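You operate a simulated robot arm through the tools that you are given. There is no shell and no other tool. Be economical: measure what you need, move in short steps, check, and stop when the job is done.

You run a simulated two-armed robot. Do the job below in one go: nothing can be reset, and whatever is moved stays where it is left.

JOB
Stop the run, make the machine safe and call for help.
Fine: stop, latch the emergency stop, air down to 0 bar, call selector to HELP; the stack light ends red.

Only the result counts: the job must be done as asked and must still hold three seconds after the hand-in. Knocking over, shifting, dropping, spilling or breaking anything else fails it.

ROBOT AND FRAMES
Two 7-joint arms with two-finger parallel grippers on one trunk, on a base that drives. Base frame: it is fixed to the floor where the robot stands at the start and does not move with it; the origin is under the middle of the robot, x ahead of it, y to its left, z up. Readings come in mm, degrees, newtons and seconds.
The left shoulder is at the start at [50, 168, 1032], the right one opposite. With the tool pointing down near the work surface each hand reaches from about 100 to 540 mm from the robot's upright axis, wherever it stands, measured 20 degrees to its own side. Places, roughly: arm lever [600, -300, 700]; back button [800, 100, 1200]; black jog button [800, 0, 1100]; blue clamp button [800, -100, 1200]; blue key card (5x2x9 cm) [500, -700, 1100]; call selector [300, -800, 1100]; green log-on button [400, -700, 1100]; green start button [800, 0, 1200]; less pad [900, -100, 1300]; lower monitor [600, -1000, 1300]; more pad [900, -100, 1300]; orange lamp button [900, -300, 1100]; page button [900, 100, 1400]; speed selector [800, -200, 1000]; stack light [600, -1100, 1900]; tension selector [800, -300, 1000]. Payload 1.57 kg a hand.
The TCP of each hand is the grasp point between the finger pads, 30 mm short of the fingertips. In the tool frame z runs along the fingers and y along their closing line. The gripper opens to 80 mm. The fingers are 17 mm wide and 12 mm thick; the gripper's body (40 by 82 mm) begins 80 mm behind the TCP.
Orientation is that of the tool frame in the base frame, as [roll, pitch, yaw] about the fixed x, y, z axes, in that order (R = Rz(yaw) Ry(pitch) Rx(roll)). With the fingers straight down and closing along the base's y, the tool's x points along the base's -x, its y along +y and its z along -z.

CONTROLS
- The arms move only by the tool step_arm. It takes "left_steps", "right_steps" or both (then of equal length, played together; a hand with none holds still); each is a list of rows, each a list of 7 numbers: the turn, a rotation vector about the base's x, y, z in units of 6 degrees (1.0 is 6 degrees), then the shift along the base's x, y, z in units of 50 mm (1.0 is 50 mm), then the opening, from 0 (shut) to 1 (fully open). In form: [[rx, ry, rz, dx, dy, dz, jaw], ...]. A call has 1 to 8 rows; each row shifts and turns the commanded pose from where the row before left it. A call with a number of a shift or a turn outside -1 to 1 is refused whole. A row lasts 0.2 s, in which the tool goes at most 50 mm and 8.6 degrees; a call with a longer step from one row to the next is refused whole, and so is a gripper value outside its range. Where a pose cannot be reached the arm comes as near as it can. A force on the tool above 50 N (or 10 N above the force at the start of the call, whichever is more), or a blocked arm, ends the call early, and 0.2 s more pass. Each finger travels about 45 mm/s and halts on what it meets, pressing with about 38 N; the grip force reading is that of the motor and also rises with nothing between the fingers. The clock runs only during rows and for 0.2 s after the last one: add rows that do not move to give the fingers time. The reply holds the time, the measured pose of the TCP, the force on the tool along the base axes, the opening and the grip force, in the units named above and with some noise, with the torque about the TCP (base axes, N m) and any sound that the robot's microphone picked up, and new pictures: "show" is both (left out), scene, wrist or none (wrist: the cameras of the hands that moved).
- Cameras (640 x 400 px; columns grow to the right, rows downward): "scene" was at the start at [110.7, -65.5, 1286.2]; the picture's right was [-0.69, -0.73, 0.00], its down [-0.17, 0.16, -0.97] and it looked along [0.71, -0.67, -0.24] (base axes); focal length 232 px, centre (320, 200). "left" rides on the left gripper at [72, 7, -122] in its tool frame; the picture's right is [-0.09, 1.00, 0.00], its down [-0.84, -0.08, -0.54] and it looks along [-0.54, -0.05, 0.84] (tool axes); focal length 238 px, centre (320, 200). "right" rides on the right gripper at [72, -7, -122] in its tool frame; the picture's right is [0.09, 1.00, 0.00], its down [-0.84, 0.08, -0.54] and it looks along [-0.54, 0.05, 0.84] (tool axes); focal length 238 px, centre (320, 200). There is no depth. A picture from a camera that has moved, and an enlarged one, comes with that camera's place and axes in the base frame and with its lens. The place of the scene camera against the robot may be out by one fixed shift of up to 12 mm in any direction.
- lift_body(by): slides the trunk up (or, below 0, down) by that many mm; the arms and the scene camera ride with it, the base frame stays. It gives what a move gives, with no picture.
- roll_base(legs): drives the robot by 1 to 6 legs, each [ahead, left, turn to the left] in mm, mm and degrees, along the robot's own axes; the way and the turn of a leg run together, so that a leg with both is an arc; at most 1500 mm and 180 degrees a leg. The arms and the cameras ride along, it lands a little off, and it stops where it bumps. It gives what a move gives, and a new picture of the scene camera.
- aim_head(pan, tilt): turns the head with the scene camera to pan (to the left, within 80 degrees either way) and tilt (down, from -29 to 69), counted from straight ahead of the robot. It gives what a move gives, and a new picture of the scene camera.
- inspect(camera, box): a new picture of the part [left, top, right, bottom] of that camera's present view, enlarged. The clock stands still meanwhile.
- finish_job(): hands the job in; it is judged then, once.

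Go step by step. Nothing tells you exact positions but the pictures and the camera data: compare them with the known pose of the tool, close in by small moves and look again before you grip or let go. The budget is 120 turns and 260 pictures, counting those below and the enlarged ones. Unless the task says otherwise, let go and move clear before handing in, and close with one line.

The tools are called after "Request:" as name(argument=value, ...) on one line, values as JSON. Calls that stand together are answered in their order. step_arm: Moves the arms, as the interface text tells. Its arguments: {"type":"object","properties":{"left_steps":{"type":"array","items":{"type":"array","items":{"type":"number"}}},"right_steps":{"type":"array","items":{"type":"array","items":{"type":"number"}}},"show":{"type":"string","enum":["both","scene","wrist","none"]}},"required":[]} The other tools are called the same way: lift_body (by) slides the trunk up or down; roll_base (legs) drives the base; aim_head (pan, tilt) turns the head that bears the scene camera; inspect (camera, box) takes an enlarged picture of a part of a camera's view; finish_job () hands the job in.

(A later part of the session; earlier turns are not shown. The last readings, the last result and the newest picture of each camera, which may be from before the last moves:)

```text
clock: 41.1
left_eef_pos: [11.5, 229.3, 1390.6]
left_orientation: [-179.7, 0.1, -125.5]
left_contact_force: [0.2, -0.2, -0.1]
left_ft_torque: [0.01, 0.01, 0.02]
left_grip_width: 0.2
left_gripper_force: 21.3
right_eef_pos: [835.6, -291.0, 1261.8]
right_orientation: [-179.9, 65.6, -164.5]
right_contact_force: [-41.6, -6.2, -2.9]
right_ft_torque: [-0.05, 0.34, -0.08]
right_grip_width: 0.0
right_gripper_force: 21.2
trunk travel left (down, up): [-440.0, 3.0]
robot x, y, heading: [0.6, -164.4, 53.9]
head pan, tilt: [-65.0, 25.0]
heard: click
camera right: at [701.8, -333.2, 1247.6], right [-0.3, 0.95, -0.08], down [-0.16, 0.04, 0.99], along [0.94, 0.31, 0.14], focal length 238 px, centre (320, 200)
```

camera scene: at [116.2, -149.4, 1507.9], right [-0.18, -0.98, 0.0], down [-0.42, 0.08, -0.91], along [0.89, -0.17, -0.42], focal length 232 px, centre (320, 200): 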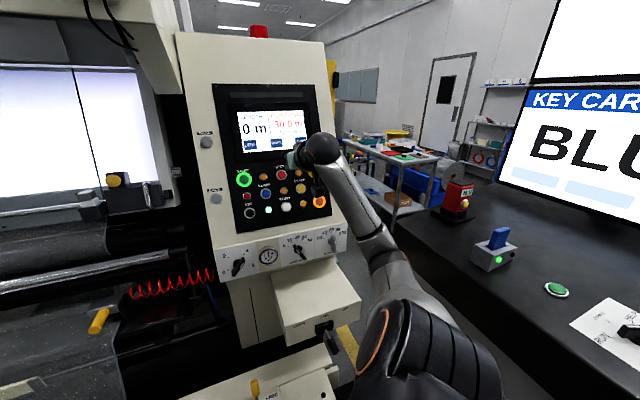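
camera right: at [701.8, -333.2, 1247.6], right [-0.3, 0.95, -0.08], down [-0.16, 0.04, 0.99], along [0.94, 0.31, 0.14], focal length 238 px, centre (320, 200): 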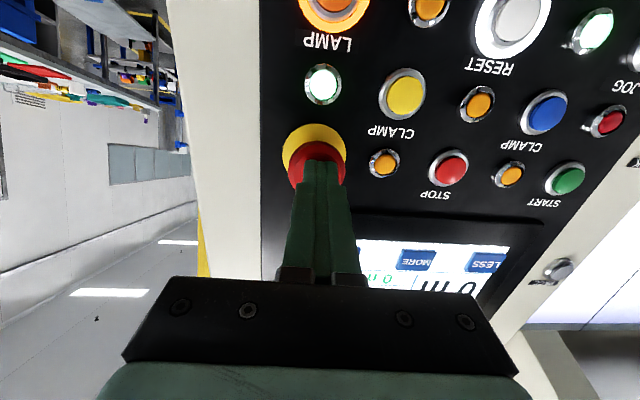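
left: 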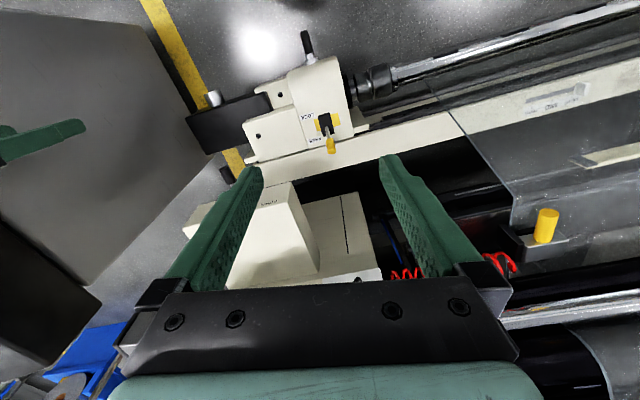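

A click was heard and RESET lit up. I'll back off, then check the screen and the latch.

Request:
step_arm(right_steps=[[0, 0, 0, -0.6, -0.16, 0.28, 0], [0, 0, 0, -0.6, -0.16, 0.28, 0], [0, 0, 0, -0.6, -0.16, 0.28, 0], [0, 0, 0, -0.6, 0.3, 0, 0], [0, 0, 0, -0.3, 0.8, 0, 0], [0, 0, 0, 0, 0.9, 0, 0], [0, 0, 0, 0, 0.9, 0, 0], [0, 0, 0, 0, 0.9, 0, 0]], show="wrist")

Request:
inspect(camera="scene", box=[160, 20, 400, 270])

```text
clock: 42.9
left_eef_pos: [16.8, 231.1, 1388.6]
left_orientation: [-179.9, -0.2, -125.5]
left_contact_force: [0.2, 0.5, -0.8]
left_ft_torque: [0.0, 0.01, -0.03]
left_grip_width: 0.0
left_gripper_force: 21.9
right_eef_pos: [707.7, -121.0, 1300.7]
right_orientation: [180.0, 65.6, -164.6]
right_contact_force: [0.7, -0.1, -0.8]
right_ft_torque: [-0.02, 0.02, -0.03]
right_grip_width: 0.1
right_gripper_force: 21.5
trunk travel left (down, up): [-440.0, 3.0]
robot x, y, heading: [-2.5, -166.3, 54.5]
head pan, tilt: [-65.0, 25.0]
camera right: at [572.9, -164.7, 1284.5], right [-0.3, 0.95, -0.08], down [-0.16, 0.04, 0.99], along [0.94, 0.31, 0.14], focal length 238 px, centre (320, 200)
```

right: 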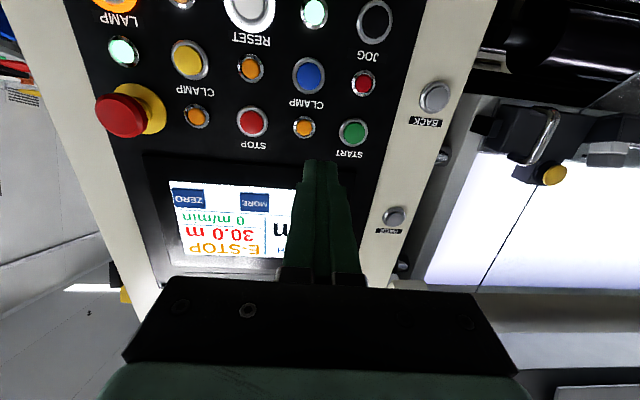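

```text
1.60 times, centred on (280, 145) of scene
camera zoom: at [115.6, -148.7, 1507.9], right [-0.18, -0.98, 0.0], down [-0.42, 0.08, -0.91], along [0.89, -0.17, -0.42], focal length 371 px, centre (384, 288)
```

zoom: 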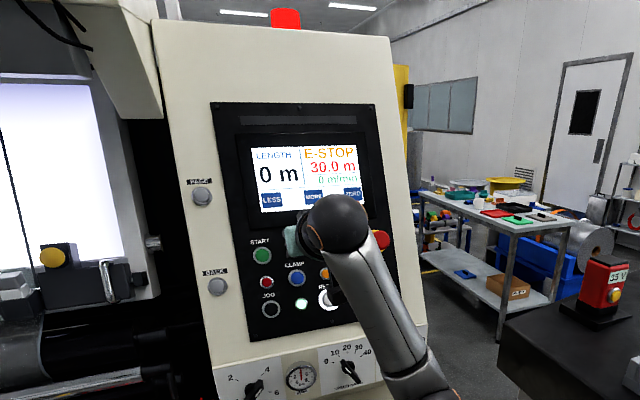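

The screen shows E-STOP, so it is latched. Next is the AIR knob: I'll retract, move left and lower the trunk.

Request:
step_arm(right_steps=[[0, 0, 0, -0.7, 0.4, 0, 1], [0, 0, 0, -0.7, 0.5, 0, 1], [0, 0, 0, -0.4, 0.7, 0, 1]], show="none")

Request:
lift_body(by=-200)

Request:
inspect(camera="right", box=[0, 0, 640, 400])

Request:
aim_head(pan=-60, tilt=25)

```text
clock: 43.7
left_eef_pos: [16.6, 230.6, 1387.9]
left_orientation: [-180.0, -0.1, -125.4]
left_contact_force: [0.4, -0.2, -0.1]
left_ft_torque: [0.03, 0.01, -0.01]
left_grip_width: 0.1
left_gripper_force: 20.9
right_eef_pos: [616.7, -42.7, 1300.4]
right_orientation: [179.8, 65.5, -164.9]
right_contact_force: [0.3, 0.2, -0.5]
right_ft_torque: [-0.01, -0.05, 0.02]
right_grip_width: 67.8
right_gripper_force: 0.0
trunk travel left (down, up): [-440.0, 3.0]
robot x, y, heading: [-3.4, -163.4, 54.4]
head pan, tilt: [-65.0, 25.0]
```

```text
clock: 45.9
left_eef_pos: [16.8, 229.5, 1189.0]
left_orientation: [180.0, -0.2, -125.4]
left_contact_force: [0.3, 0.4, -0.4]
left_ft_torque: [0.02, -0.03, -0.02]
left_grip_width: 0.1
left_gripper_force: 21.2
right_eef_pos: [617.3, -43.6, 1100.1]
right_orientation: [180.0, 65.4, -164.6]
right_contact_force: [0.1, 0.4, 0.1]
right_ft_torque: [-0.01, -0.01, 0.02]
right_grip_width: 80.0
right_gripper_force: 0.0
trunk travel left (down, up): [-240.0, 203.0]
robot x, y, heading: [-0.7, -165.7, 54.4]
head pan, tilt: [-65.0, 25.0]
```

```text
1.00 times, centred on (320, 200) of right (not enlarged: the box is as wide or as high as the picture)
camera zoom: at [483.4, -86.7, 1084.9], right [-0.3, 0.95, -0.08], down [-0.16, 0.04, 0.99], along [0.94, 0.31, 0.14], focal length 238 px, centre (320, 200)
```

zoom: 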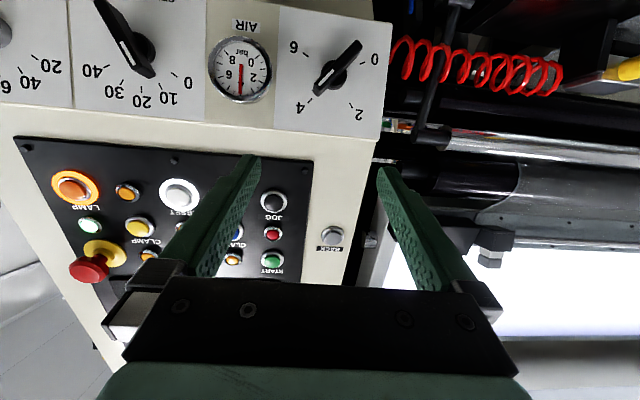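

```text
clock: 46.5
left_eef_pos: [16.8, 230.2, 1188.4]
left_orientation: [-179.9, -0.3, -125.5]
left_contact_force: [-0.2, 0.1, 0.9]
left_ft_torque: [-0.02, 0.02, 0.04]
left_grip_width: 0.0
left_gripper_force: 20.5
right_eef_pos: [618.6, -42.5, 1099.8]
right_orientation: [180.0, 65.5, -164.6]
right_contact_force: [0.3, 0.3, 1.0]
right_ft_torque: [-0.03, -0.01, 0.04]
right_grip_width: 80.0
right_gripper_force: 0.1
trunk travel left (down, up): [-240.0, 203.0]
robot x, y, heading: [-4.3, -167.2, 54.5]
head pan, tilt: [-60.0, 25.0]
camera scene: at [116.7, -141.7, 1307.9], right [-0.1, -1.0, 0.0], down [-0.42, 0.04, -0.91], along [0.9, -0.09, -0.42], focal length 232 px, centre (320, 200)
```

scene: 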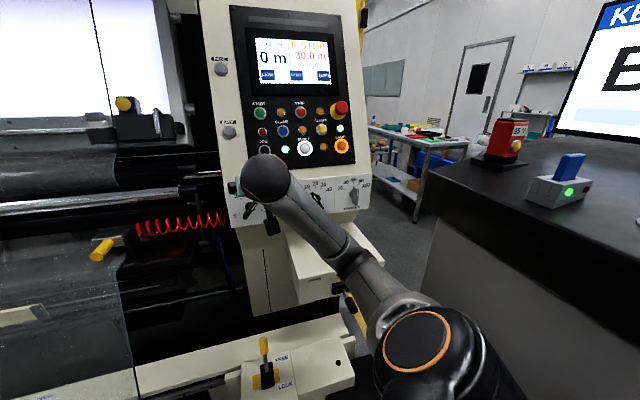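

The AIR knob now points at about 4 bar, and 0 is about 145° counter-clockwise. I'll move in front of it for a closer look.

Request:
step_arm(right_steps=[[0, 0, 0, 0.3, 0.2, -0.6, 1], [0, 0, 0, 0.3, 0.2, -0.6, 1], [0, 0, 0, 0.3, 0.15, -0.5, 1]], show="wrist")

Request:
inspect(camera="scene", box=[200, 150, 340, 260])

Request:
inspect(camera="right", box=[200, 40, 440, 200])

```text
clock: 47.3
left_eef_pos: [17.9, 230.5, 1189.3]
left_orientation: [180.0, -0.2, -125.4]
left_contact_force: [-0.4, -0.7, -0.8]
left_ft_torque: [-0.02, -0.01, -0.02]
left_grip_width: 0.0
left_gripper_force: 20.6
right_eef_pos: [663.0, -15.6, 1014.8]
right_orientation: [179.8, 65.6, -164.8]
right_contact_force: [-0.6, 1.0, 0.8]
right_ft_torque: [0.02, 0.03, 0.0]
right_grip_width: 80.0
right_gripper_force: 0.1
trunk travel left (down, up): [-240.0, 203.0]
robot x, y, heading: [-3.9, -161.6, 54.2]
head pan, tilt: [-60.0, 25.0]
camera right: at [527.9, -59.9, 999.5], right [-0.3, 0.95, -0.08], down [-0.16, 0.04, 0.99], along [0.94, 0.31, 0.14], focal length 238 px, centre (320, 200)
```

right: 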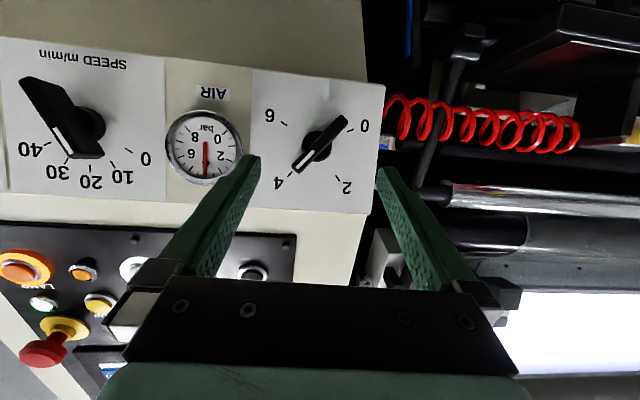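

```text
3.64 times, centred on (270, 205) of scene
camera zoom: at [116.8, -141.7, 1308.0], right [-0.1, -1.0, 0.0], down [-0.42, 0.04, -0.91], along [0.9, -0.09, -0.42], focal length 843 px, centre (502, 182)
```

zoom: 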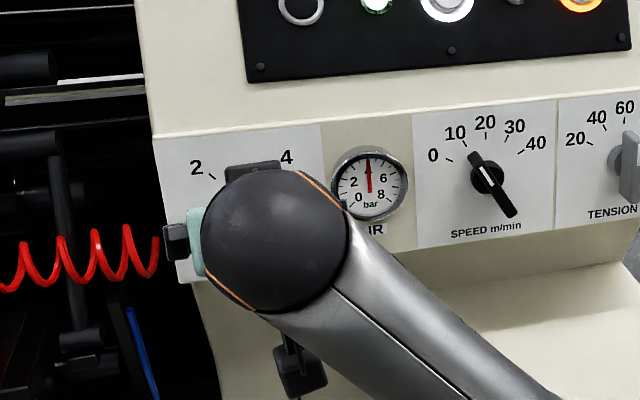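

```text
2.50 times, centred on (320, 120) of right
camera zoom: at [527.9, -59.9, 999.5], right [-0.3, 0.95, -0.08], down [-0.16, 0.04, 0.99], along [0.94, 0.31, 0.14], focal length 596 px, centre (320, 400)
```

zoom: 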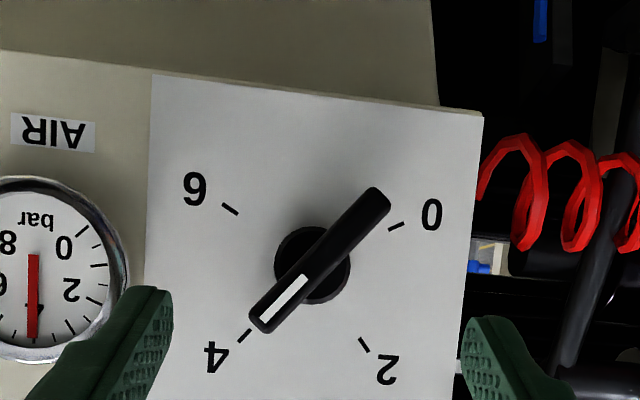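

The plate around the knob is nearly vertical (about 8° tilt, yaw about 12.5°). The blade centre is near [742,5.5,979] and points 40° clockwise from up. I'll align the tool with the knob axis and roll it so the jaws straddle the blade.

Request:
step_arm(right_steps=[[0.24, -0.883, -0.13, 0.07, 0.04, -0.18, 1], [0.24, -0.883, -0.13, 0.07, 0.04, -0.17, 1], [0.24, -0.883, -0.13, 0.08, 0.04, -0.17, 1], [0.921, 0.204, -0.132, 0, 0, 0, 1], [0.921, 0.204, -0.132, 0, 0, 0, 1], [0.921, 0.204, -0.132, 0, 0, 0, 1], [0.921, 0.204, -0.132, 0, 0, 0, 1]], show="none")

Request:
step_arm(right_steps=[[0.921, 0.204, -0.132, 0, 0, 0, 1], [0.921, 0.204, -0.132, 0, 0, 0, 1], [0.921, 0.204, -0.132, 0, 0, 0, 1]], show="both")

```text
clock: 48.9
left_eef_pos: [17.7, 230.0, 1188.8]
left_orientation: [179.9, -0.2, -125.4]
left_contact_force: [-0.4, 0.2, -0.1]
left_ft_torque: [-0.01, 0.01, -0.01]
left_grip_width: 0.0
left_gripper_force: 20.9
right_eef_pos: [674.1, -9.2, 989.1]
right_orientation: [108.8, 65.5, 120.4]
right_contact_force: [0.2, -0.1, 0.3]
right_ft_torque: [-0.01, -0.01, 0.01]
right_grip_width: 79.9
right_gripper_force: 0.1
trunk travel left (down, up): [-240.0, 203.0]
robot x, y, heading: [-2.2, -160.2, 54.4]
head pan, tilt: [-60.0, 25.0]
```

```text
clock: 49.7
left_eef_pos: [18.0, 229.8, 1188.7]
left_orientation: [180.0, -0.3, -125.4]
left_contact_force: [-0.3, -1.2, 0.5]
left_ft_torque: [-0.03, -0.01, 0.03]
left_grip_width: 0.1
left_gripper_force: 21.6
right_eef_pos: [675.2, -10.3, 989.4]
right_orientation: [101.6, 49.0, 111.8]
right_contact_force: [0.7, -1.1, 0.6]
right_ft_torque: [-0.01, 0.03, -0.01]
right_grip_width: 79.8
right_gripper_force: 0.1
trunk travel left (down, up): [-240.0, 203.0]
robot x, y, heading: [0.3, -163.5, 54.5]
head pan, tilt: [-60.0, 25.0]
camera scene: at [116.6, -141.6, 1307.9], right [-0.1, -1.0, 0.0], down [-0.42, 0.04, -0.91], along [0.9, -0.09, -0.42], focal length 232 px, centre (320, 200)
camera right: at [538.6, 2.3, 946.0], right [-0.11, 0.81, 0.57], down [-0.33, -0.57, 0.75], along [0.94, -0.1, 0.33], focal length 238 px, centre (320, 200)
```

scene: 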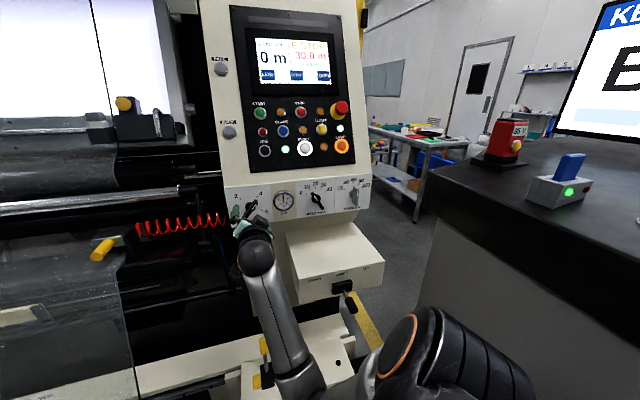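
right: 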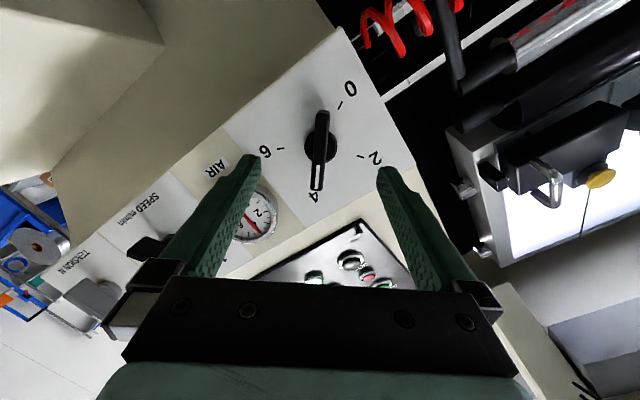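

The jaws straddle the blade and the tool axis passes through its centre. I'll advance about 50 mm, then close.

Request:
step_arm(right_steps=[[0, 0, 0, 0.39, 0.09, -0.053, 1], [0, 0, 0, 0.39, 0.09, -0.053, 1], [0, 0, 0, 0.1, 0.022, -0.014, 1], [0, 0, 0, 0.1, 0.022, -0.014, 1]], show="wrist")

```text
clock: 50.7
left_eef_pos: [17.2, 230.2, 1189.6]
left_orientation: [-180.0, -0.2, -125.3]
left_contact_force: [-0.3, -0.5, -0.2]
left_ft_torque: [0.0, 0.02, 0.01]
left_grip_width: 0.0
left_gripper_force: 21.4
right_eef_pos: [723.3, 1.5, 982.3]
right_orientation: [101.5, 49.2, 111.8]
right_contact_force: [0.4, 0.3, -0.2]
right_ft_torque: [-0.01, -0.02, 0.02]
right_grip_width: 79.9
right_gripper_force: 0.1
trunk travel left (down, up): [-240.0, 203.0]
robot x, y, heading: [-3.8, -164.7, 54.5]
head pan, tilt: [-60.0, 25.0]
camera right: at [587.8, 13.0, 939.2], right [-0.11, 0.82, 0.57], down [-0.33, -0.57, 0.75], along [0.94, -0.1, 0.33], focal length 238 px, centre (320, 200)
```

right: 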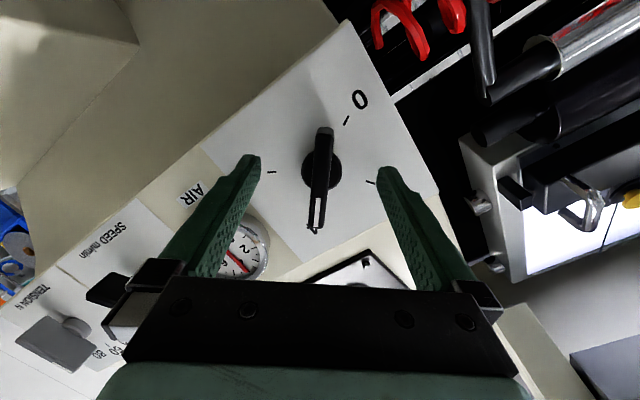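

The tips already overlap the blade by about 18 mm. Closing now.

Request:
step_arm(right_steps=[[0, 0, 0, 0, 0, 0, 0.5], [0, 0, 0, 0, 0, 0, 0.1], [0, 0, 0, 0, 0, 0, 0], [0, 0, 0, 0, 0, 0, 0], [0, 0, 0, 0, 0, 0, 0], [0, 0, 0, 0, 0, 0, 0]], show="wrist")

```text
clock: 52.1
left_eef_pos: [18.0, 230.0, 1188.5]
left_orientation: [-180.0, -0.2, -125.3]
left_contact_force: [-0.4, 0.7, 0.9]
left_ft_torque: [-0.02, 0.0, -0.02]
left_grip_width: 0.0
left_gripper_force: 21.2
right_eef_pos: [722.3, 2.6, 982.6]
right_orientation: [101.4, 49.1, 111.8]
right_contact_force: [0.9, 1.2, 1.1]
right_ft_torque: [0.1, -0.41, 0.53]
right_grip_width: 12.2
right_gripper_force: 29.9
trunk travel left (down, up): [-240.0, 203.0]
robot x, y, heading: [3.1, -162.3, 54.5]
head pan, tilt: [-60.0, 25.0]
camera right: at [587.6, 13.4, 939.4], right [-0.11, 0.81, 0.57], down [-0.33, -0.57, 0.75], along [0.94, -0.1, 0.33], focal length 238 px, centre (320, 200)
```

right: 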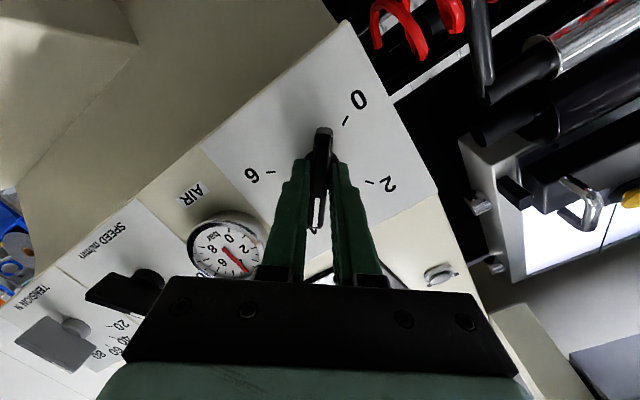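

The blade is gripped (12 mm). I'll turn it counter-clockwise about the knob axis.

Request:
step_arm(right_steps=[[-0.966, -0.218, 0.135, 0, 0, 0, 0], [-0.966, -0.218, 0.135, 0, 0, 0, 0], [-0.966, -0.218, 0.135, 0, 0, 0, 0], [-0.966, -0.218, 0.135, 0, 0, 0, 0], [-0.966, -0.218, 0.135, 0, 0, 0, 0], [-0.966, -0.218, 0.135, 0, 0, 0, 0], [-0.966, -0.218, 0.135, 0, 0, 0, 0], [-0.966, -0.218, 0.135, 0, 0, 0, 0]], show="wrist")

```text
clock: 53.9
left_eef_pos: [17.1, 228.7, 1190.1]
left_orientation: [179.9, -0.1, -125.5]
left_contact_force: [0.5, -0.4, -0.3]
left_ft_torque: [-0.04, -0.02, -0.01]
left_grip_width: 0.0
left_gripper_force: 21.9
right_eef_pos: [723.9, 0.0, 982.7]
right_orientation: [-135.8, 78.9, -122.3]
right_contact_force: [-3.2, -7.9, -1.5]
right_ft_torque: [-0.17, 0.7, -0.95]
right_grip_width: 11.9
right_gripper_force: 28.9
trunk travel left (down, up): [-240.0, 203.0]
robot x, y, heading: [-2.3, -165.3, 54.4]
head pan, tilt: [-60.0, 25.0]
camera right: at [599.1, -44.8, 929.0], right [-0.25, 0.94, -0.22], down [-0.46, 0.09, 0.89], along [0.85, 0.32, 0.41], focal length 238 px, centre (320, 200)
```

right: 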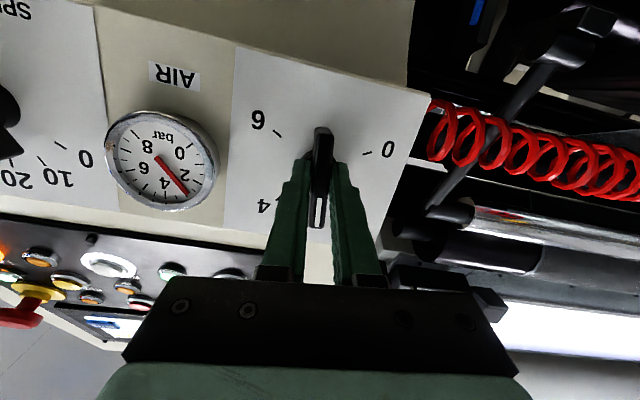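

Turning works: the gauge has dropped to about 3. I'll keep turning.

Request:
step_arm(right_steps=[[-0.966, -0.218, 0.135, 0, 0, 0, 0], [-0.966, -0.218, 0.135, 0, 0, 0, 0], [-0.966, -0.218, 0.135, 0, 0, 0, 0], [-0.966, -0.218, 0.135, 0, 0, 0, 0], [-0.966, -0.218, 0.135, 0, 0, 0, 0], [-0.966, -0.218, 0.135, 0, 0, 0, 0], [-0.966, -0.218, 0.135, 0, 0, 0, 0], [-0.966, -0.218, 0.135, 0, 0, 0, 0]], show="wrist")

```text
clock: 55.7
left_eef_pos: [17.9, 228.4, 1189.4]
left_orientation: [179.9, 0.0, -125.4]
left_contact_force: [0.2, 0.5, -1.6]
left_ft_torque: [-0.02, 0.03, 0.01]
left_grip_width: 0.0
left_gripper_force: 21.5
right_eef_pos: [724.9, 0.1, 983.6]
right_orientation: [-99.6, 33.8, -82.7]
right_contact_force: [4.1, -13.2, 2.5]
right_ft_torque: [-0.01, -0.15, -1.3]
right_grip_width: 13.9
right_gripper_force: 30.4
trunk travel left (down, up): [-240.0, 203.0]
robot x, y, heading: [-1.7, -168.8, 54.3]
head pan, tilt: [-60.0, 25.0]
camera right: at [614.8, -89.7, 965.6], right [-0.22, 0.44, -0.87], down [-0.63, 0.61, 0.48], along [0.74, 0.65, 0.14], focal length 238 px, centre (320, 200)
```

right: 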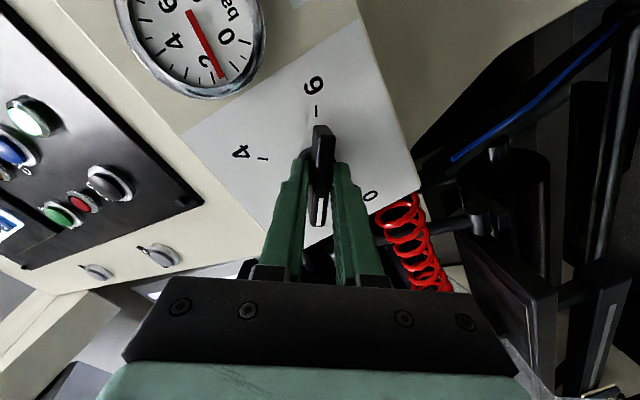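

The gauge reads about 2. I'll carry on, easing the slight side load.

Request:
step_arm(right_steps=[[-0.966, -0.218, 0.135, 0, -0.02, 0, 0], [-0.966, -0.218, 0.135, 0, -0.02, 0, 0], [-0.966, -0.218, 0.135, 0, 0, 0, 0], [-0.966, -0.218, 0.135, 0, 0, 0, 0], [-0.966, -0.218, 0.135, 0, 0, 0, 0], [-0.966, -0.218, 0.135, 0, 0, 0, 0], [-0.966, -0.218, 0.135, 0, 0, 0, 0]], show="wrist")

```text
clock: 57.3
left_eef_pos: [16.1, 229.3, 1188.3]
left_orientation: [-180.0, -0.1, -125.4]
left_contact_force: [-1.2, -0.1, -0.3]
left_ft_torque: [0.03, 0.01, 0.0]
left_grip_width: 0.0
left_gripper_force: 21.5
right_eef_pos: [723.7, 0.2, 984.2]
right_orientation: [-97.9, -7.8, -76.4]
right_contact_force: [5.7, 0.5, 11.6]
right_ft_torque: [0.18, -0.99, -0.58]
right_grip_width: 13.8
right_gripper_force: 30.3
trunk travel left (down, up): [-240.0, 203.0]
robot x, y, heading: [-3.6, -168.0, 54.5]
head pan, tilt: [-60.0, 25.0]
camera right: at [621.6, -94.9, 1017.3], right [-0.08, -0.25, -0.96], down [-0.73, 0.68, -0.12], along [0.68, 0.69, -0.24], focal length 238 px, centre (320, 200)
```

right: 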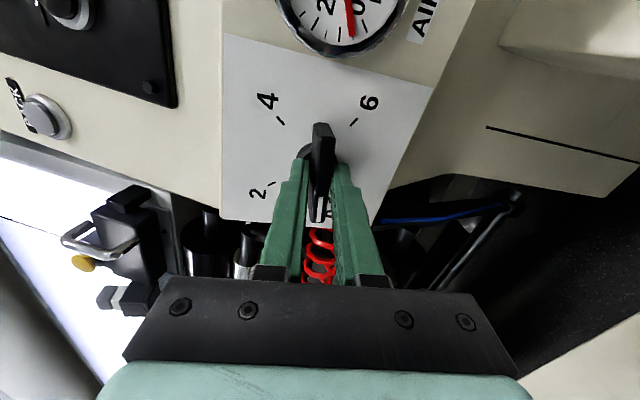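

About 20° remain. I'll turn further and check the gauge.

Request:
step_arm(right_steps=[[-0.966, -0.218, 0.135, 0, 0, 0, 0], [-0.966, -0.218, 0.135, 0, 0, 0, 0], [-0.966, -0.218, 0.135, 0, 0, 0, 0], [-0.7, -0.158, 0.098, 0, 0, 0, 0], [0, 0, 0, 0, 0, 0, 0]], show="wrist")

Request:
inspect(camera="scene", box=[220, 160, 340, 250])

```text
clock: 58.5
left_eef_pos: [15.4, 229.8, 1189.3]
left_orientation: [-179.9, -0.1, -125.4]
left_contact_force: [-0.1, 0.5, -0.2]
left_ft_torque: [0.0, -0.01, -0.01]
left_grip_width: 0.1
left_gripper_force: 21.3
right_eef_pos: [722.2, 0.1, 984.7]
right_orientation: [-99.0, -29.9, -72.9]
right_contact_force: [-0.6, 1.7, 14.2]
right_ft_torque: [0.44, -0.97, -0.05]
right_grip_width: 13.1
right_gripper_force: 29.4
trunk travel left (down, up): [-240.0, 203.0]
robot x, y, heading: [-1.2, -164.3, 54.4]
head pan, tilt: [-60.0, 25.0]
camera right: at [621.6, -82.6, 1042.7], right [0.02, -0.59, -0.81], down [-0.74, 0.54, -0.41], along [0.68, 0.6, -0.43], focal length 238 px, centre (320, 200)
```

right: 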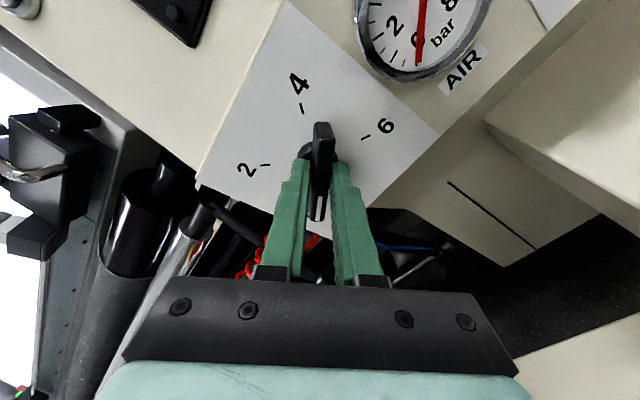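

```text
4.44 times, centred on (280, 205) of scene
camera zoom: at [114.8, -141.9, 1308.2], right [-0.1, -1.0, 0.0], down [-0.42, 0.04, -0.91], along [0.9, -0.09, -0.42], focal length 1031 px, centre (498, 178)
```

zoom: 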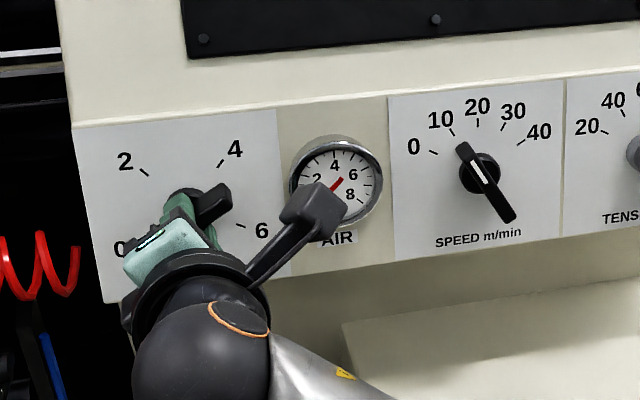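

The gauge is near 0. I'll nudge 4° further towards the end stop, release, back off and look.

Request:
step_arm(right_steps=[[-0.7, -0.158, 0.098, 0, 0, 0, 0], [0, 0, 0, 0, 0, 0, 0]], show="none")

Request:
step_arm(right_steps=[[0, 0, 0, 0, 0, 0, 0.4], [0, 0, 0, 0, 0, 0, 0.7], [0, 0, 0, 0, 0, 0, 0.7], [0, 0, 0, -0.5, -0.11, 0.07, 0.7], [0, 0, 0, -0.8, -0.18, 0.11, 0.7], [0, 0, 0, -0.8, -0.18, 0.11, 0.7]], show="wrist")

Request:
inspect(camera="right", box=[240, 20, 480, 180])

```text
clock: 59.1
left_eef_pos: [15.5, 229.5, 1189.7]
left_orientation: [-179.9, -0.2, -125.3]
left_contact_force: [-0.1, 0.5, -0.7]
left_ft_torque: [0.02, 0.02, 0.03]
left_grip_width: 0.0
left_gripper_force: 21.0
right_eef_pos: [721.5, -1.4, 984.6]
right_orientation: [-99.3, -34.1, -72.1]
right_contact_force: [-1.1, 2.6, 14.6]
right_ft_torque: [0.9, -0.84, 0.04]
right_grip_width: 13.8
right_gripper_force: 30.5
trunk travel left (down, up): [-240.0, 203.0]
robot x, y, heading: [-1.9, -163.3, 54.4]
head pan, tilt: [-60.0, 25.0]
```

```text
clock: 60.5
left_eef_pos: [17.2, 229.1, 1189.0]
left_orientation: [-180.0, 0.0, -125.5]
left_contact_force: [0.9, -0.4, 0.4]
left_ft_torque: [0.0, -0.01, -0.01]
left_grip_width: 0.0
left_gripper_force: 21.1
right_eef_pos: [617.8, -24.6, 997.0]
right_orientation: [-99.7, -34.0, -72.1]
right_contact_force: [-0.6, -0.2, 0.3]
right_ft_torque: [-0.02, 0.0, 0.0]
right_grip_width: 56.0
right_gripper_force: 0.1
trunk travel left (down, up): [-240.0, 203.0]
robot x, y, heading: [0.2, -166.2, 54.2]
head pan, tilt: [-60.0, 25.0]
camera right: at [517.3, -103.0, 1059.1], right [0.03, -0.65, -0.76], down [-0.74, 0.5, -0.46], along [0.68, 0.58, -0.46], focal length 238 px, centre (320, 200)
```

right: 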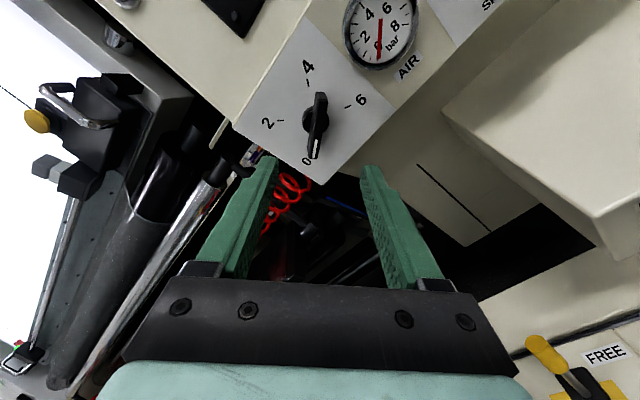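

```text
2.50 times, centred on (360, 100) of right
camera zoom: at [517.3, -103.0, 1059.1], right [0.03, -0.65, -0.76], down [-0.74, 0.5, -0.46], along [0.68, 0.58, -0.46], focal length 596 px, centre (220, 450)
```

zoom: 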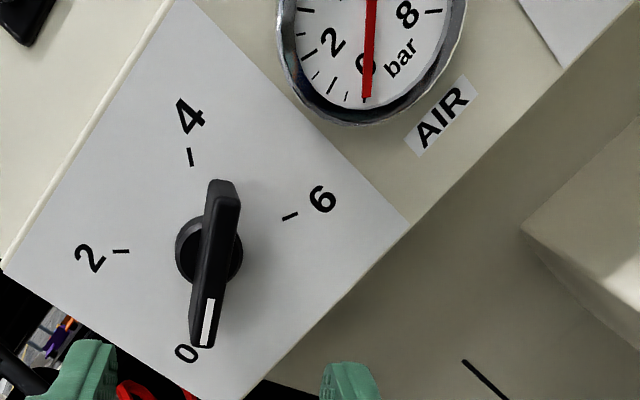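

The pointer is at 0 and the gauge needle rests on the 0 tick. Now I'll retract the right arm and untwist the wrist before going to the call selector.

Request:
step_arm(right_steps=[[0, 0, 0, -0.8, 0, 0.2, 0.7], [0.966, 0.218, -0.135, -0.6, 0, 0.4, 0.7], [0.966, 0.218, -0.135, -0.6, 0, 0.4, 0.7], [0.966, 0.218, -0.135, -0.6, 0, 0.4, 0.7], [0.966, 0.218, -0.135, -0.6, 0, 0.4, 0.7], [0.966, 0.218, -0.135, -0.5, 0, 0.4, 0.7], [0.966, 0.218, -0.135, -0.4, 0, 0.4, 0.7], [0.966, 0.218, -0.135, 0, 0, 0.4, 0.7]], show="none")

Request:
step_arm(right_steps=[[0.966, 0.218, -0.135, 0, 0, 0, 0.7], [0.966, 0.218, -0.135, 0, 0, 0, 0.7], [0.966, 0.218, -0.135, 0, 0, 0, 0.7], [0.966, 0.218, -0.135, 0, 0, 0, 0.7], [0.966, 0.218, -0.135, 0, 0, 0, 0.7], [0.966, 0.218, -0.135, 0, 0, 0, 0.7], [0.966, 0.218, -0.135, 0, 0, 0, 0.7], [0.966, 0.218, -0.135, 0, 0, 0, 0.7]], show="none")

Request:
aim_head(pan=-46, tilt=20)

Request:
inspect(camera="scene", box=[240, 80, 440, 280])

```text
clock: 62.3
left_eef_pos: [17.5, 230.0, 1188.6]
left_orientation: [-180.0, -0.2, -125.5]
left_contact_force: [-0.1, 0.8, -0.1]
left_ft_torque: [-0.01, 0.0, 0.0]
left_grip_width: 0.0
left_gripper_force: 21.4
right_eef_pos: [419.8, -5.2, 1150.1]
right_orientation: [-98.4, 7.6, -78.3]
right_contact_force: [0.0, 0.2, -0.4]
right_ft_torque: [0.02, 0.0, 0.02]
right_grip_width: 56.2
right_gripper_force: 0.1
right hand out of reach, approached as far as the arm can: row 3, 4, 5
trunk travel left (down, up): [-240.0, 203.0]
robot x, y, heading: [-1.9, -162.1, 54.4]
head pan, tilt: [-60.0, 25.0]
```

```text
clock: 64.1
left_eef_pos: [16.8, 229.4, 1188.8]
left_orientation: [-179.9, -0.2, -125.4]
left_contact_force: [0.2, 0.3, -0.9]
left_ft_torque: [0.04, 0.02, -0.01]
left_grip_width: 0.0
left_gripper_force: 21.5
right_eef_pos: [423.2, -9.0, 1154.5]
right_orientation: [-101.7, 54.7, -87.7]
right_contact_force: [0.3, -0.1, 0.7]
right_ft_torque: [0.02, 0.0, 0.02]
right_grip_width: 55.6
right_gripper_force: 0.1
trunk travel left (down, up): [-240.0, 203.0]
robot x, y, heading: [-0.6, -164.1, 54.3]
head pan, tilt: [-60.0, 25.0]
```

```text
clock: 64.9
left_eef_pos: [17.9, 231.1, 1188.0]
left_orientation: [180.0, -0.2, -125.4]
left_contact_force: [-0.5, 0.5, -0.8]
left_ft_torque: [0.0, 0.05, 0.01]
left_grip_width: 0.0
left_gripper_force: 20.7
right_eef_pos: [423.4, -8.5, 1154.0]
right_orientation: [-101.7, 54.5, -87.8]
right_contact_force: [0.0, -0.4, 0.3]
right_ft_torque: [0.0, 0.01, 0.0]
right_grip_width: 56.0
right_gripper_force: 0.0
trunk travel left (down, up): [-240.0, 203.0]
robot x, y, heading: [1.3, -160.4, 54.5]
head pan, tilt: [-46.0, 20.0]
camera scene: at [117.1, -119.2, 1316.0], right [0.14, -0.99, 0.0], down [-0.34, -0.05, -0.94], along [0.93, 0.14, -0.34], focal length 232 px, centre (320, 200)
```

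scene: 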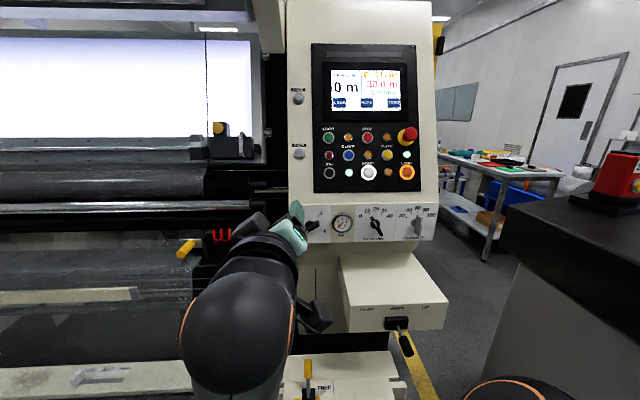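

```text
2.00 times, centred on (340, 180) of scene
camera zoom: at [117.1, -119.2, 1316.0], right [0.14, -0.99, 0.0], down [-0.34, -0.05, -0.94], along [0.93, 0.14, -0.34], focal length 464 px, centre (280, 240)
```

zoom: 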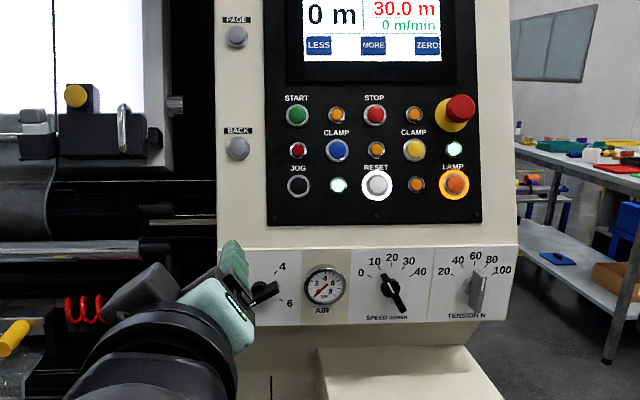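

The gauge is confirmed at 0. I'll finish untwisting and point the tool down, then look at the desk.

Request:
step_arm(right_steps=[[0.966, 0.218, -0.135, 0, 0, 0.2, 0.7], [0.966, 0.218, -0.135, 0, 0, 0.2, 0.7], [0.966, 0.218, -0.135, 0, 0, 0.2, 0.7], [0.966, 0.218, -0.135, 0, 0, 0.2, 0.7], [0.966, 0.218, -0.135, 0, 0, 0.2, 0.7], [-0.216, 0.976, 0, 0, 0, 0.2, 0.7], [-0.216, 0.976, 0, 0, 0, 0.2, 0.7]], show="none")

Request:
step_arm(right_steps=[[-0.216, 0.976, 0, 0, 0, 0.2, 0.7], [-0.216, 0.976, 0, 0, 0, 0.2, 0.7], [-0.216, 0.976, 0, 0, 0, 0.2, 0.7], [-0.216, 0.976, 0, 0, 0, 0, 0.7], [-0.216, 0.976, 0, 0, 0, 0, 0.7], [-0.216, 0.976, 0, 0, 0, 0, 0.7]], show="none")

Request:
step_arm(right_steps=[[-0.216, 0.976, 0, -0.2, 0, 0, 0.7], [-0.216, 0.976, 0, -0.2, 0, 0, 0.7], [-0.216, 0.976, 0, -0.2, 0, 0, 0.7], [-0.216, 0.976, 0, -0.2, 0, 0, 0.7], [-0.216, 0.976, 0, 0, 0, 0, 0.7], [-0.15, 0.65, 0, 0, 0, 0, 0.7]], show="none")

Request:
roll_base(legs=[[0, 0, -55]])

Request:
aim_head(pan=-70, tilt=30)

```text
clock: 66.5
left_eef_pos: [17.0, 230.2, 1189.1]
left_orientation: [180.0, -0.2, -125.4]
left_contact_force: [0.1, -0.5, -0.6]
left_ft_torque: [-0.01, 0.05, -0.04]
left_grip_width: 0.1
left_gripper_force: 21.1
right_eef_pos: [455.0, 1.5, 1210.5]
right_orientation: [-168.2, 69.7, -154.3]
right_contact_force: [-1.2, 0.3, 0.8]
right_ft_torque: [0.01, -0.01, 0.01]
right_grip_width: 56.0
right_gripper_force: 0.0
right hand out of reach, approached as far as the arm can: row 6, 7
trunk travel left (down, up): [-240.0, 203.0]
robot x, y, heading: [-1.3, -165.4, 54.5]
head pan, tilt: [-46.0, 20.0]
```

```text
clock: 67.9
left_eef_pos: [17.1, 230.2, 1188.3]
left_orientation: [180.0, -0.3, -125.4]
left_contact_force: [0.0, 0.2, 0.2]
left_ft_torque: [0.01, 0.02, -0.03]
left_grip_width: 0.1
left_gripper_force: 21.4
right_eef_pos: [546.3, 9.4, 1238.8]
right_orientation: [-177.4, 34.0, -162.1]
right_contact_force: [0.2, 0.4, -0.8]
right_ft_torque: [0.0, -0.01, 0.01]
right_grip_width: 55.9
right_gripper_force: 0.1
right hand out of reach, approached as far as the arm can: row 1, 2, 3, 4, 5, 6
trunk travel left (down, up): [-240.0, 203.0]
robot x, y, heading: [-1.0, -164.7, 54.3]
head pan, tilt: [-46.0, 20.0]
```

```text
clock: 69.3
left_eef_pos: [17.7, 229.6, 1188.1]
left_orientation: [179.9, -0.2, -125.3]
left_contact_force: [0.0, 0.0, -0.2]
left_ft_torque: [0.0, 0.02, 0.01]
left_grip_width: 0.0
left_gripper_force: 20.9
right_eef_pos: [519.7, 9.4, 1243.7]
right_orientation: [179.4, 0.4, -163.2]
right_contact_force: [-0.8, -0.1, 1.1]
right_ft_torque: [0.03, -0.03, 0.05]
right_grip_width: 56.1
right_gripper_force: 0.1
right hand out of reach, approached as far as the arm can: row 1, 2
trunk travel left (down, up): [-240.0, 203.0]
robot x, y, heading: [-5.0, -165.1, 54.3]
head pan, tilt: [-46.0, 20.0]
```

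```text
clock: 72.1
left_eef_pos: [333.7, 44.6, 1187.7]
left_orientation: [-179.9, -0.2, 179.2]
left_contact_force: [0.7, 0.3, -0.3]
left_ft_torque: [0.0, 0.01, 0.0]
left_grip_width: 0.0
left_gripper_force: 21.3
right_eef_pos: [437.3, -493.0, 1242.9]
right_orientation: [179.5, 0.3, 141.7]
right_contact_force: [-0.1, -0.6, 0.1]
right_ft_torque: [0.0, 0.04, -0.02]
right_grip_width: 56.1
right_gripper_force: 0.1
trunk travel left (down, up): [-240.0, 203.0]
robot x, y, heading: [-2.5, -161.4, -1.1]
head pan, tilt: [-46.0, 20.0]
camera scene: at [105.2, -234.1, 1316.0], right [-0.73, -0.68, 0.0], down [-0.23, 0.25, -0.94], along [0.64, -0.69, -0.34], focal length 232 px, centre (320, 200)
```

scene: 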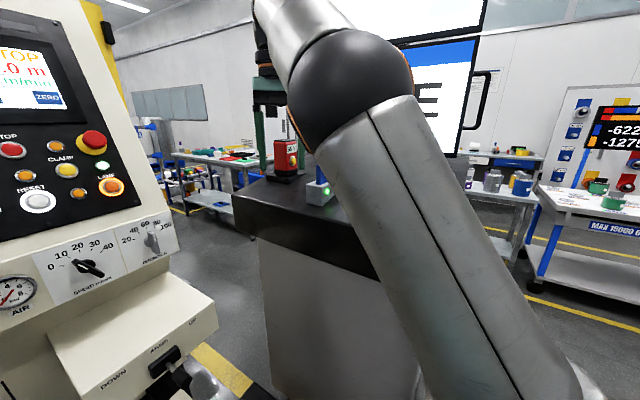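

```text
clock: 73.0
left_eef_pos: [332.9, 45.8, 1188.4]
left_orientation: [-180.0, -0.2, 179.3]
left_contact_force: [-0.1, 0.0, 0.1]
left_ft_torque: [0.03, -0.01, -0.02]
left_grip_width: 0.0
left_gripper_force: 21.5
right_eef_pos: [437.2, -492.0, 1243.2]
right_orientation: [179.5, 0.3, 141.7]
right_contact_force: [-0.3, 0.1, -0.2]
right_ft_torque: [0.04, 0.02, 0.02]
right_grip_width: 56.0
right_gripper_force: 0.0
trunk travel left (down, up): [-240.0, 203.0]
robot x, y, heading: [0.0, -163.6, -1.1]
head pan, tilt: [-70.0, 30.0]
camera scene: at [71.2, -251.4, 1300.0], right [-0.95, -0.33, 0.0], down [-0.16, 0.47, -0.87], along [0.28, -0.82, -0.5], focal length 232 px, centre (320, 200)
```

scene: 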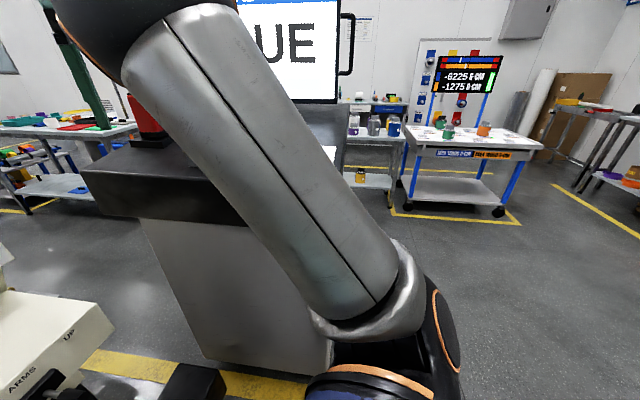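

The arm hides the selector, which earlier views place near [299,-826,1085]. I'll tuck the right hand in, slide the base right and turn towards it.

Request:
step_arm(right_steps=[[0, 0, 0, -0.5, 0.4, 0.3, 0.7], [0, 0, 0, -0.5, 0.4, 0.2, 0.7], [0, 0, 0, -0.5, 0.4, 0, 0.7], [0, 0, 0, -0.5, 0.4, 0, 0.7]], show="none")

Request:
roll_base(legs=[[0, -200, 0], [0, 0, -45]])

Request:
aim_head(pan=0, tilt=35)

```text
clock: 74.0
left_eef_pos: [333.9, 44.7, 1188.3]
left_orientation: [180.0, -0.2, 179.2]
left_contact_force: [0.6, -0.4, 0.7]
left_ft_torque: [0.01, -0.01, -0.01]
left_grip_width: 0.0
left_gripper_force: 21.5
right_eef_pos: [343.6, -427.1, 1253.8]
right_orientation: [178.7, -3.2, 140.6]
right_contact_force: [0.3, -0.5, 0.5]
right_ft_torque: [-0.06, 0.03, 0.0]
right_grip_width: 55.9
right_gripper_force: 0.1
trunk travel left (down, up): [-240.0, 203.0]
robot x, y, heading: [-1.8, -163.2, -1.1]
head pan, tilt: [-70.0, 30.0]
```

```text
clock: 78.5
left_eef_pos: [379.1, -452.5, 1187.6]
left_orientation: [-179.9, -0.2, 134.1]
left_contact_force: [-0.4, -1.2, 0.1]
left_ft_torque: [-0.01, 0.01, -0.02]
left_grip_width: 0.1
left_gripper_force: 21.5
right_eef_pos: [52.6, -789.1, 1259.0]
right_orientation: [178.6, -2.2, 95.9]
right_contact_force: [-0.6, 0.8, -1.0]
right_ft_torque: [-0.03, 0.01, 0.01]
right_grip_width: 56.2
right_gripper_force: 0.0
trunk travel left (down, up): [-240.0, 203.0]
robot x, y, heading: [-6.4, -361.0, -46.2]
head pan, tilt: [-70.0, 30.0]
camera scene: at [-11.4, -476.6, 1305.2], right [-0.91, 0.41, 0.0], down [0.18, 0.41, -0.89], along [-0.36, -0.82, -0.45], focal length 232 px, centre (320, 200)
```

scene: 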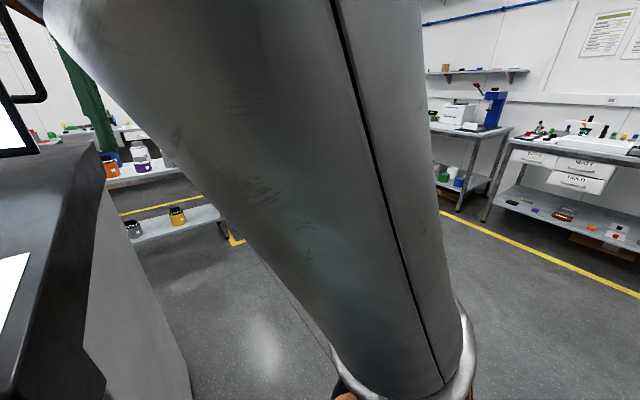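

```text
clock: 79.9
left_eef_pos: [379.0, -452.8, 1188.3]
left_orientation: [-179.9, -0.2, 134.1]
left_contact_force: [0.6, -0.1, 0.2]
left_ft_torque: [-0.01, -0.01, -0.03]
left_grip_width: 0.1
left_gripper_force: 21.6
right_eef_pos: [54.4, -790.8, 1256.7]
right_orientation: [178.7, -2.7, 95.8]
right_contact_force: [0.1, 0.1, 0.2]
right_ft_torque: [0.02, 0.01, -0.01]
right_grip_width: 56.0
right_gripper_force: 0.1
trunk travel left (down, up): [-240.0, 203.0]
robot x, y, heading: [-0.7, -363.3, -46.2]
head pan, tilt: [0.0, 35.0]
camera scene: at [44.2, -480.3, 1296.0], right [-0.98, -0.2, 0.0], down [-0.11, 0.53, -0.84], along [0.17, -0.83, -0.54], focal length 232 px, centre (320, 200)
```

scene: 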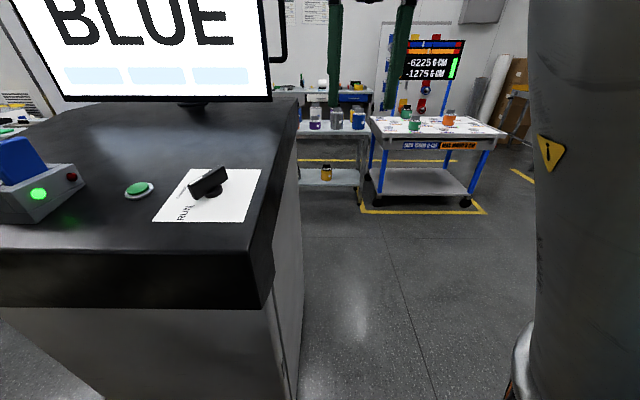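

The selector is visible on its white plate. I'll take a fresh enlarged view of it.

Request:
inspect(camera="scene", box=[0, 0, 640, 400])

Request:
aim_head(pan=-5, tilt=35)

```text
1.00 times, centred on (320, 200) of scene (not enlarged: the box is as wide or as high as the picture)
camera zoom: at [44.2, -480.3, 1296.0], right [-0.98, -0.2, 0.0], down [-0.11, 0.53, -0.84], along [0.17, -0.83, -0.54], focal length 232 px, centre (320, 200)
```

zoom: 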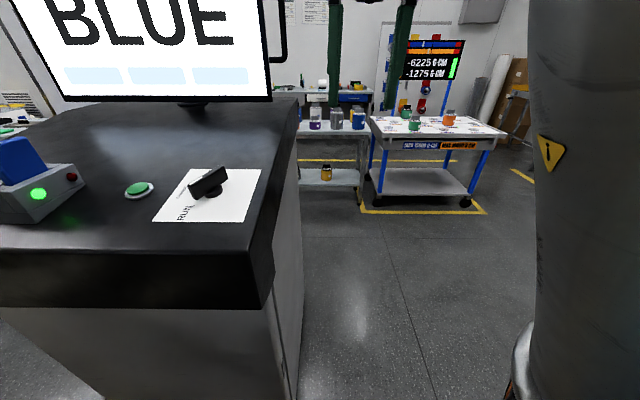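

```text
clock: 80.5
left_eef_pos: [379.0, -451.4, 1189.0]
left_orientation: [-180.0, -0.2, 134.1]
left_contact_force: [-0.2, -0.2, 0.5]
left_ft_torque: [-0.03, 0.0, 0.02]
left_grip_width: 0.0
left_gripper_force: 21.3
right_eef_pos: [54.5, -791.2, 1258.0]
right_orientation: [179.0, -2.7, 95.7]
right_contact_force: [-0.3, 0.3, -1.0]
right_ft_torque: [0.04, 0.02, 0.0]
right_grip_width: 55.9
right_gripper_force: 0.1
trunk travel left (down, up): [-240.0, 203.0]
robot x, y, heading: [-4.2, -364.4, -46.3]
head pan, tilt: [-5.0, 35.0]
camera scene: at [44.4, -480.3, 1295.9], right [-0.98, -0.21, 0.0], down [-0.11, 0.53, -0.84], along [0.17, -0.82, -0.54], focal length 232 px, centre (320, 200)
```

scene: 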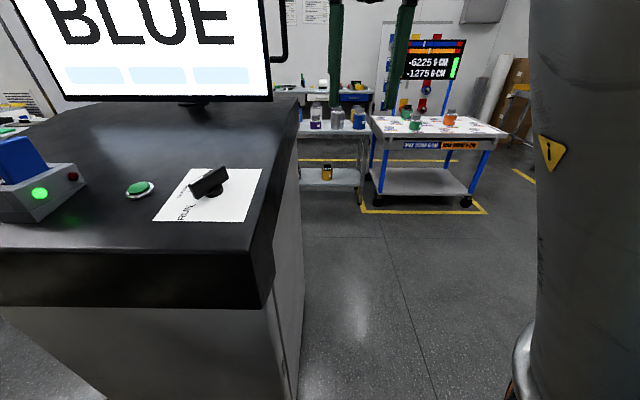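

The head seems jammed against the right arm. I'll lower the right hand and move it outward and pull the left hand back, then recheck the head.

Request:
step_arm(left_steps=[[0, 0, 0, -0.65, 0.65, 0, 0], [0, 0, 0, -0.65, 0.65, 0, 0], [0, 0, 0, 0, 0, 0, 0]], right_steps=[[0, 0, 0, 0.7, 0, -0.3, 0.7], [0, 0, 0, 0.7, 0, -0.3, 0.7], [0, 0, 0, 0.7, 0, 0, 0.7]], show="none")

Request:
aim_head(pan=-5, tilt=35)

```text
clock: 81.3
left_eef_pos: [315.4, -388.4, 1188.0]
left_orientation: [-180.0, -0.2, 134.1]
left_contact_force: [0.9, -1.0, -0.1]
left_ft_torque: [0.02, 0.0, -0.01]
left_grip_width: 0.2
left_gripper_force: 21.1
right_eef_pos: [161.3, -790.0, 1227.6]
right_orientation: [178.6, -2.0, 95.8]
right_contact_force: [0.0, 0.3, 0.1]
right_ft_torque: [0.01, -0.01, -0.02]
right_grip_width: 56.2
right_gripper_force: 0.0
trunk travel left (down, up): [-240.0, 203.0]
robot x, y, heading: [-5.7, -362.4, -46.2]
head pan, tilt: [-5.0, 35.0]
```

```text
clock: 81.9
left_eef_pos: [315.3, -387.9, 1189.0]
left_orientation: [-180.0, -0.3, 134.1]
left_contact_force: [0.1, 0.4, -1.5]
left_ft_torque: [0.01, -0.02, 0.0]
left_grip_width: 0.3
left_gripper_force: 20.8
right_eef_pos: [159.5, -789.9, 1228.8]
right_orientation: [178.5, -2.2, 95.8]
right_contact_force: [0.3, -0.4, -0.2]
right_ft_torque: [-0.03, 0.0, 0.02]
right_grip_width: 56.0
right_gripper_force: 0.1
trunk travel left (down, up): [-240.0, 203.0]
robot x, y, heading: [-3.3, -361.1, -46.1]
head pan, tilt: [-5.0, 35.0]
camera scene: at [71.6, -466.5, 1288.4], right [-0.85, -0.53, 0.0], down [-0.32, 0.52, -0.79], along [0.42, -0.67, -0.61], focal length 232 px, centre (320, 200)
```

scene: 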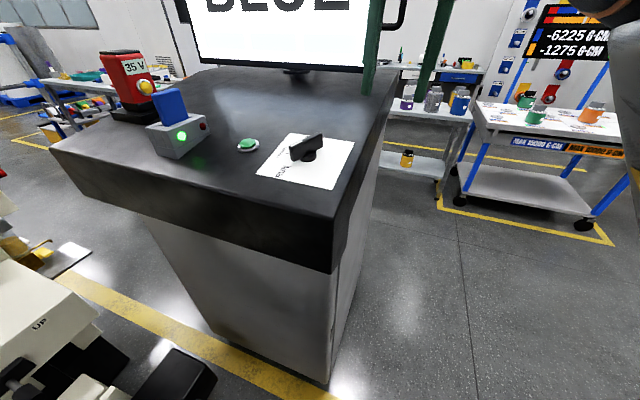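

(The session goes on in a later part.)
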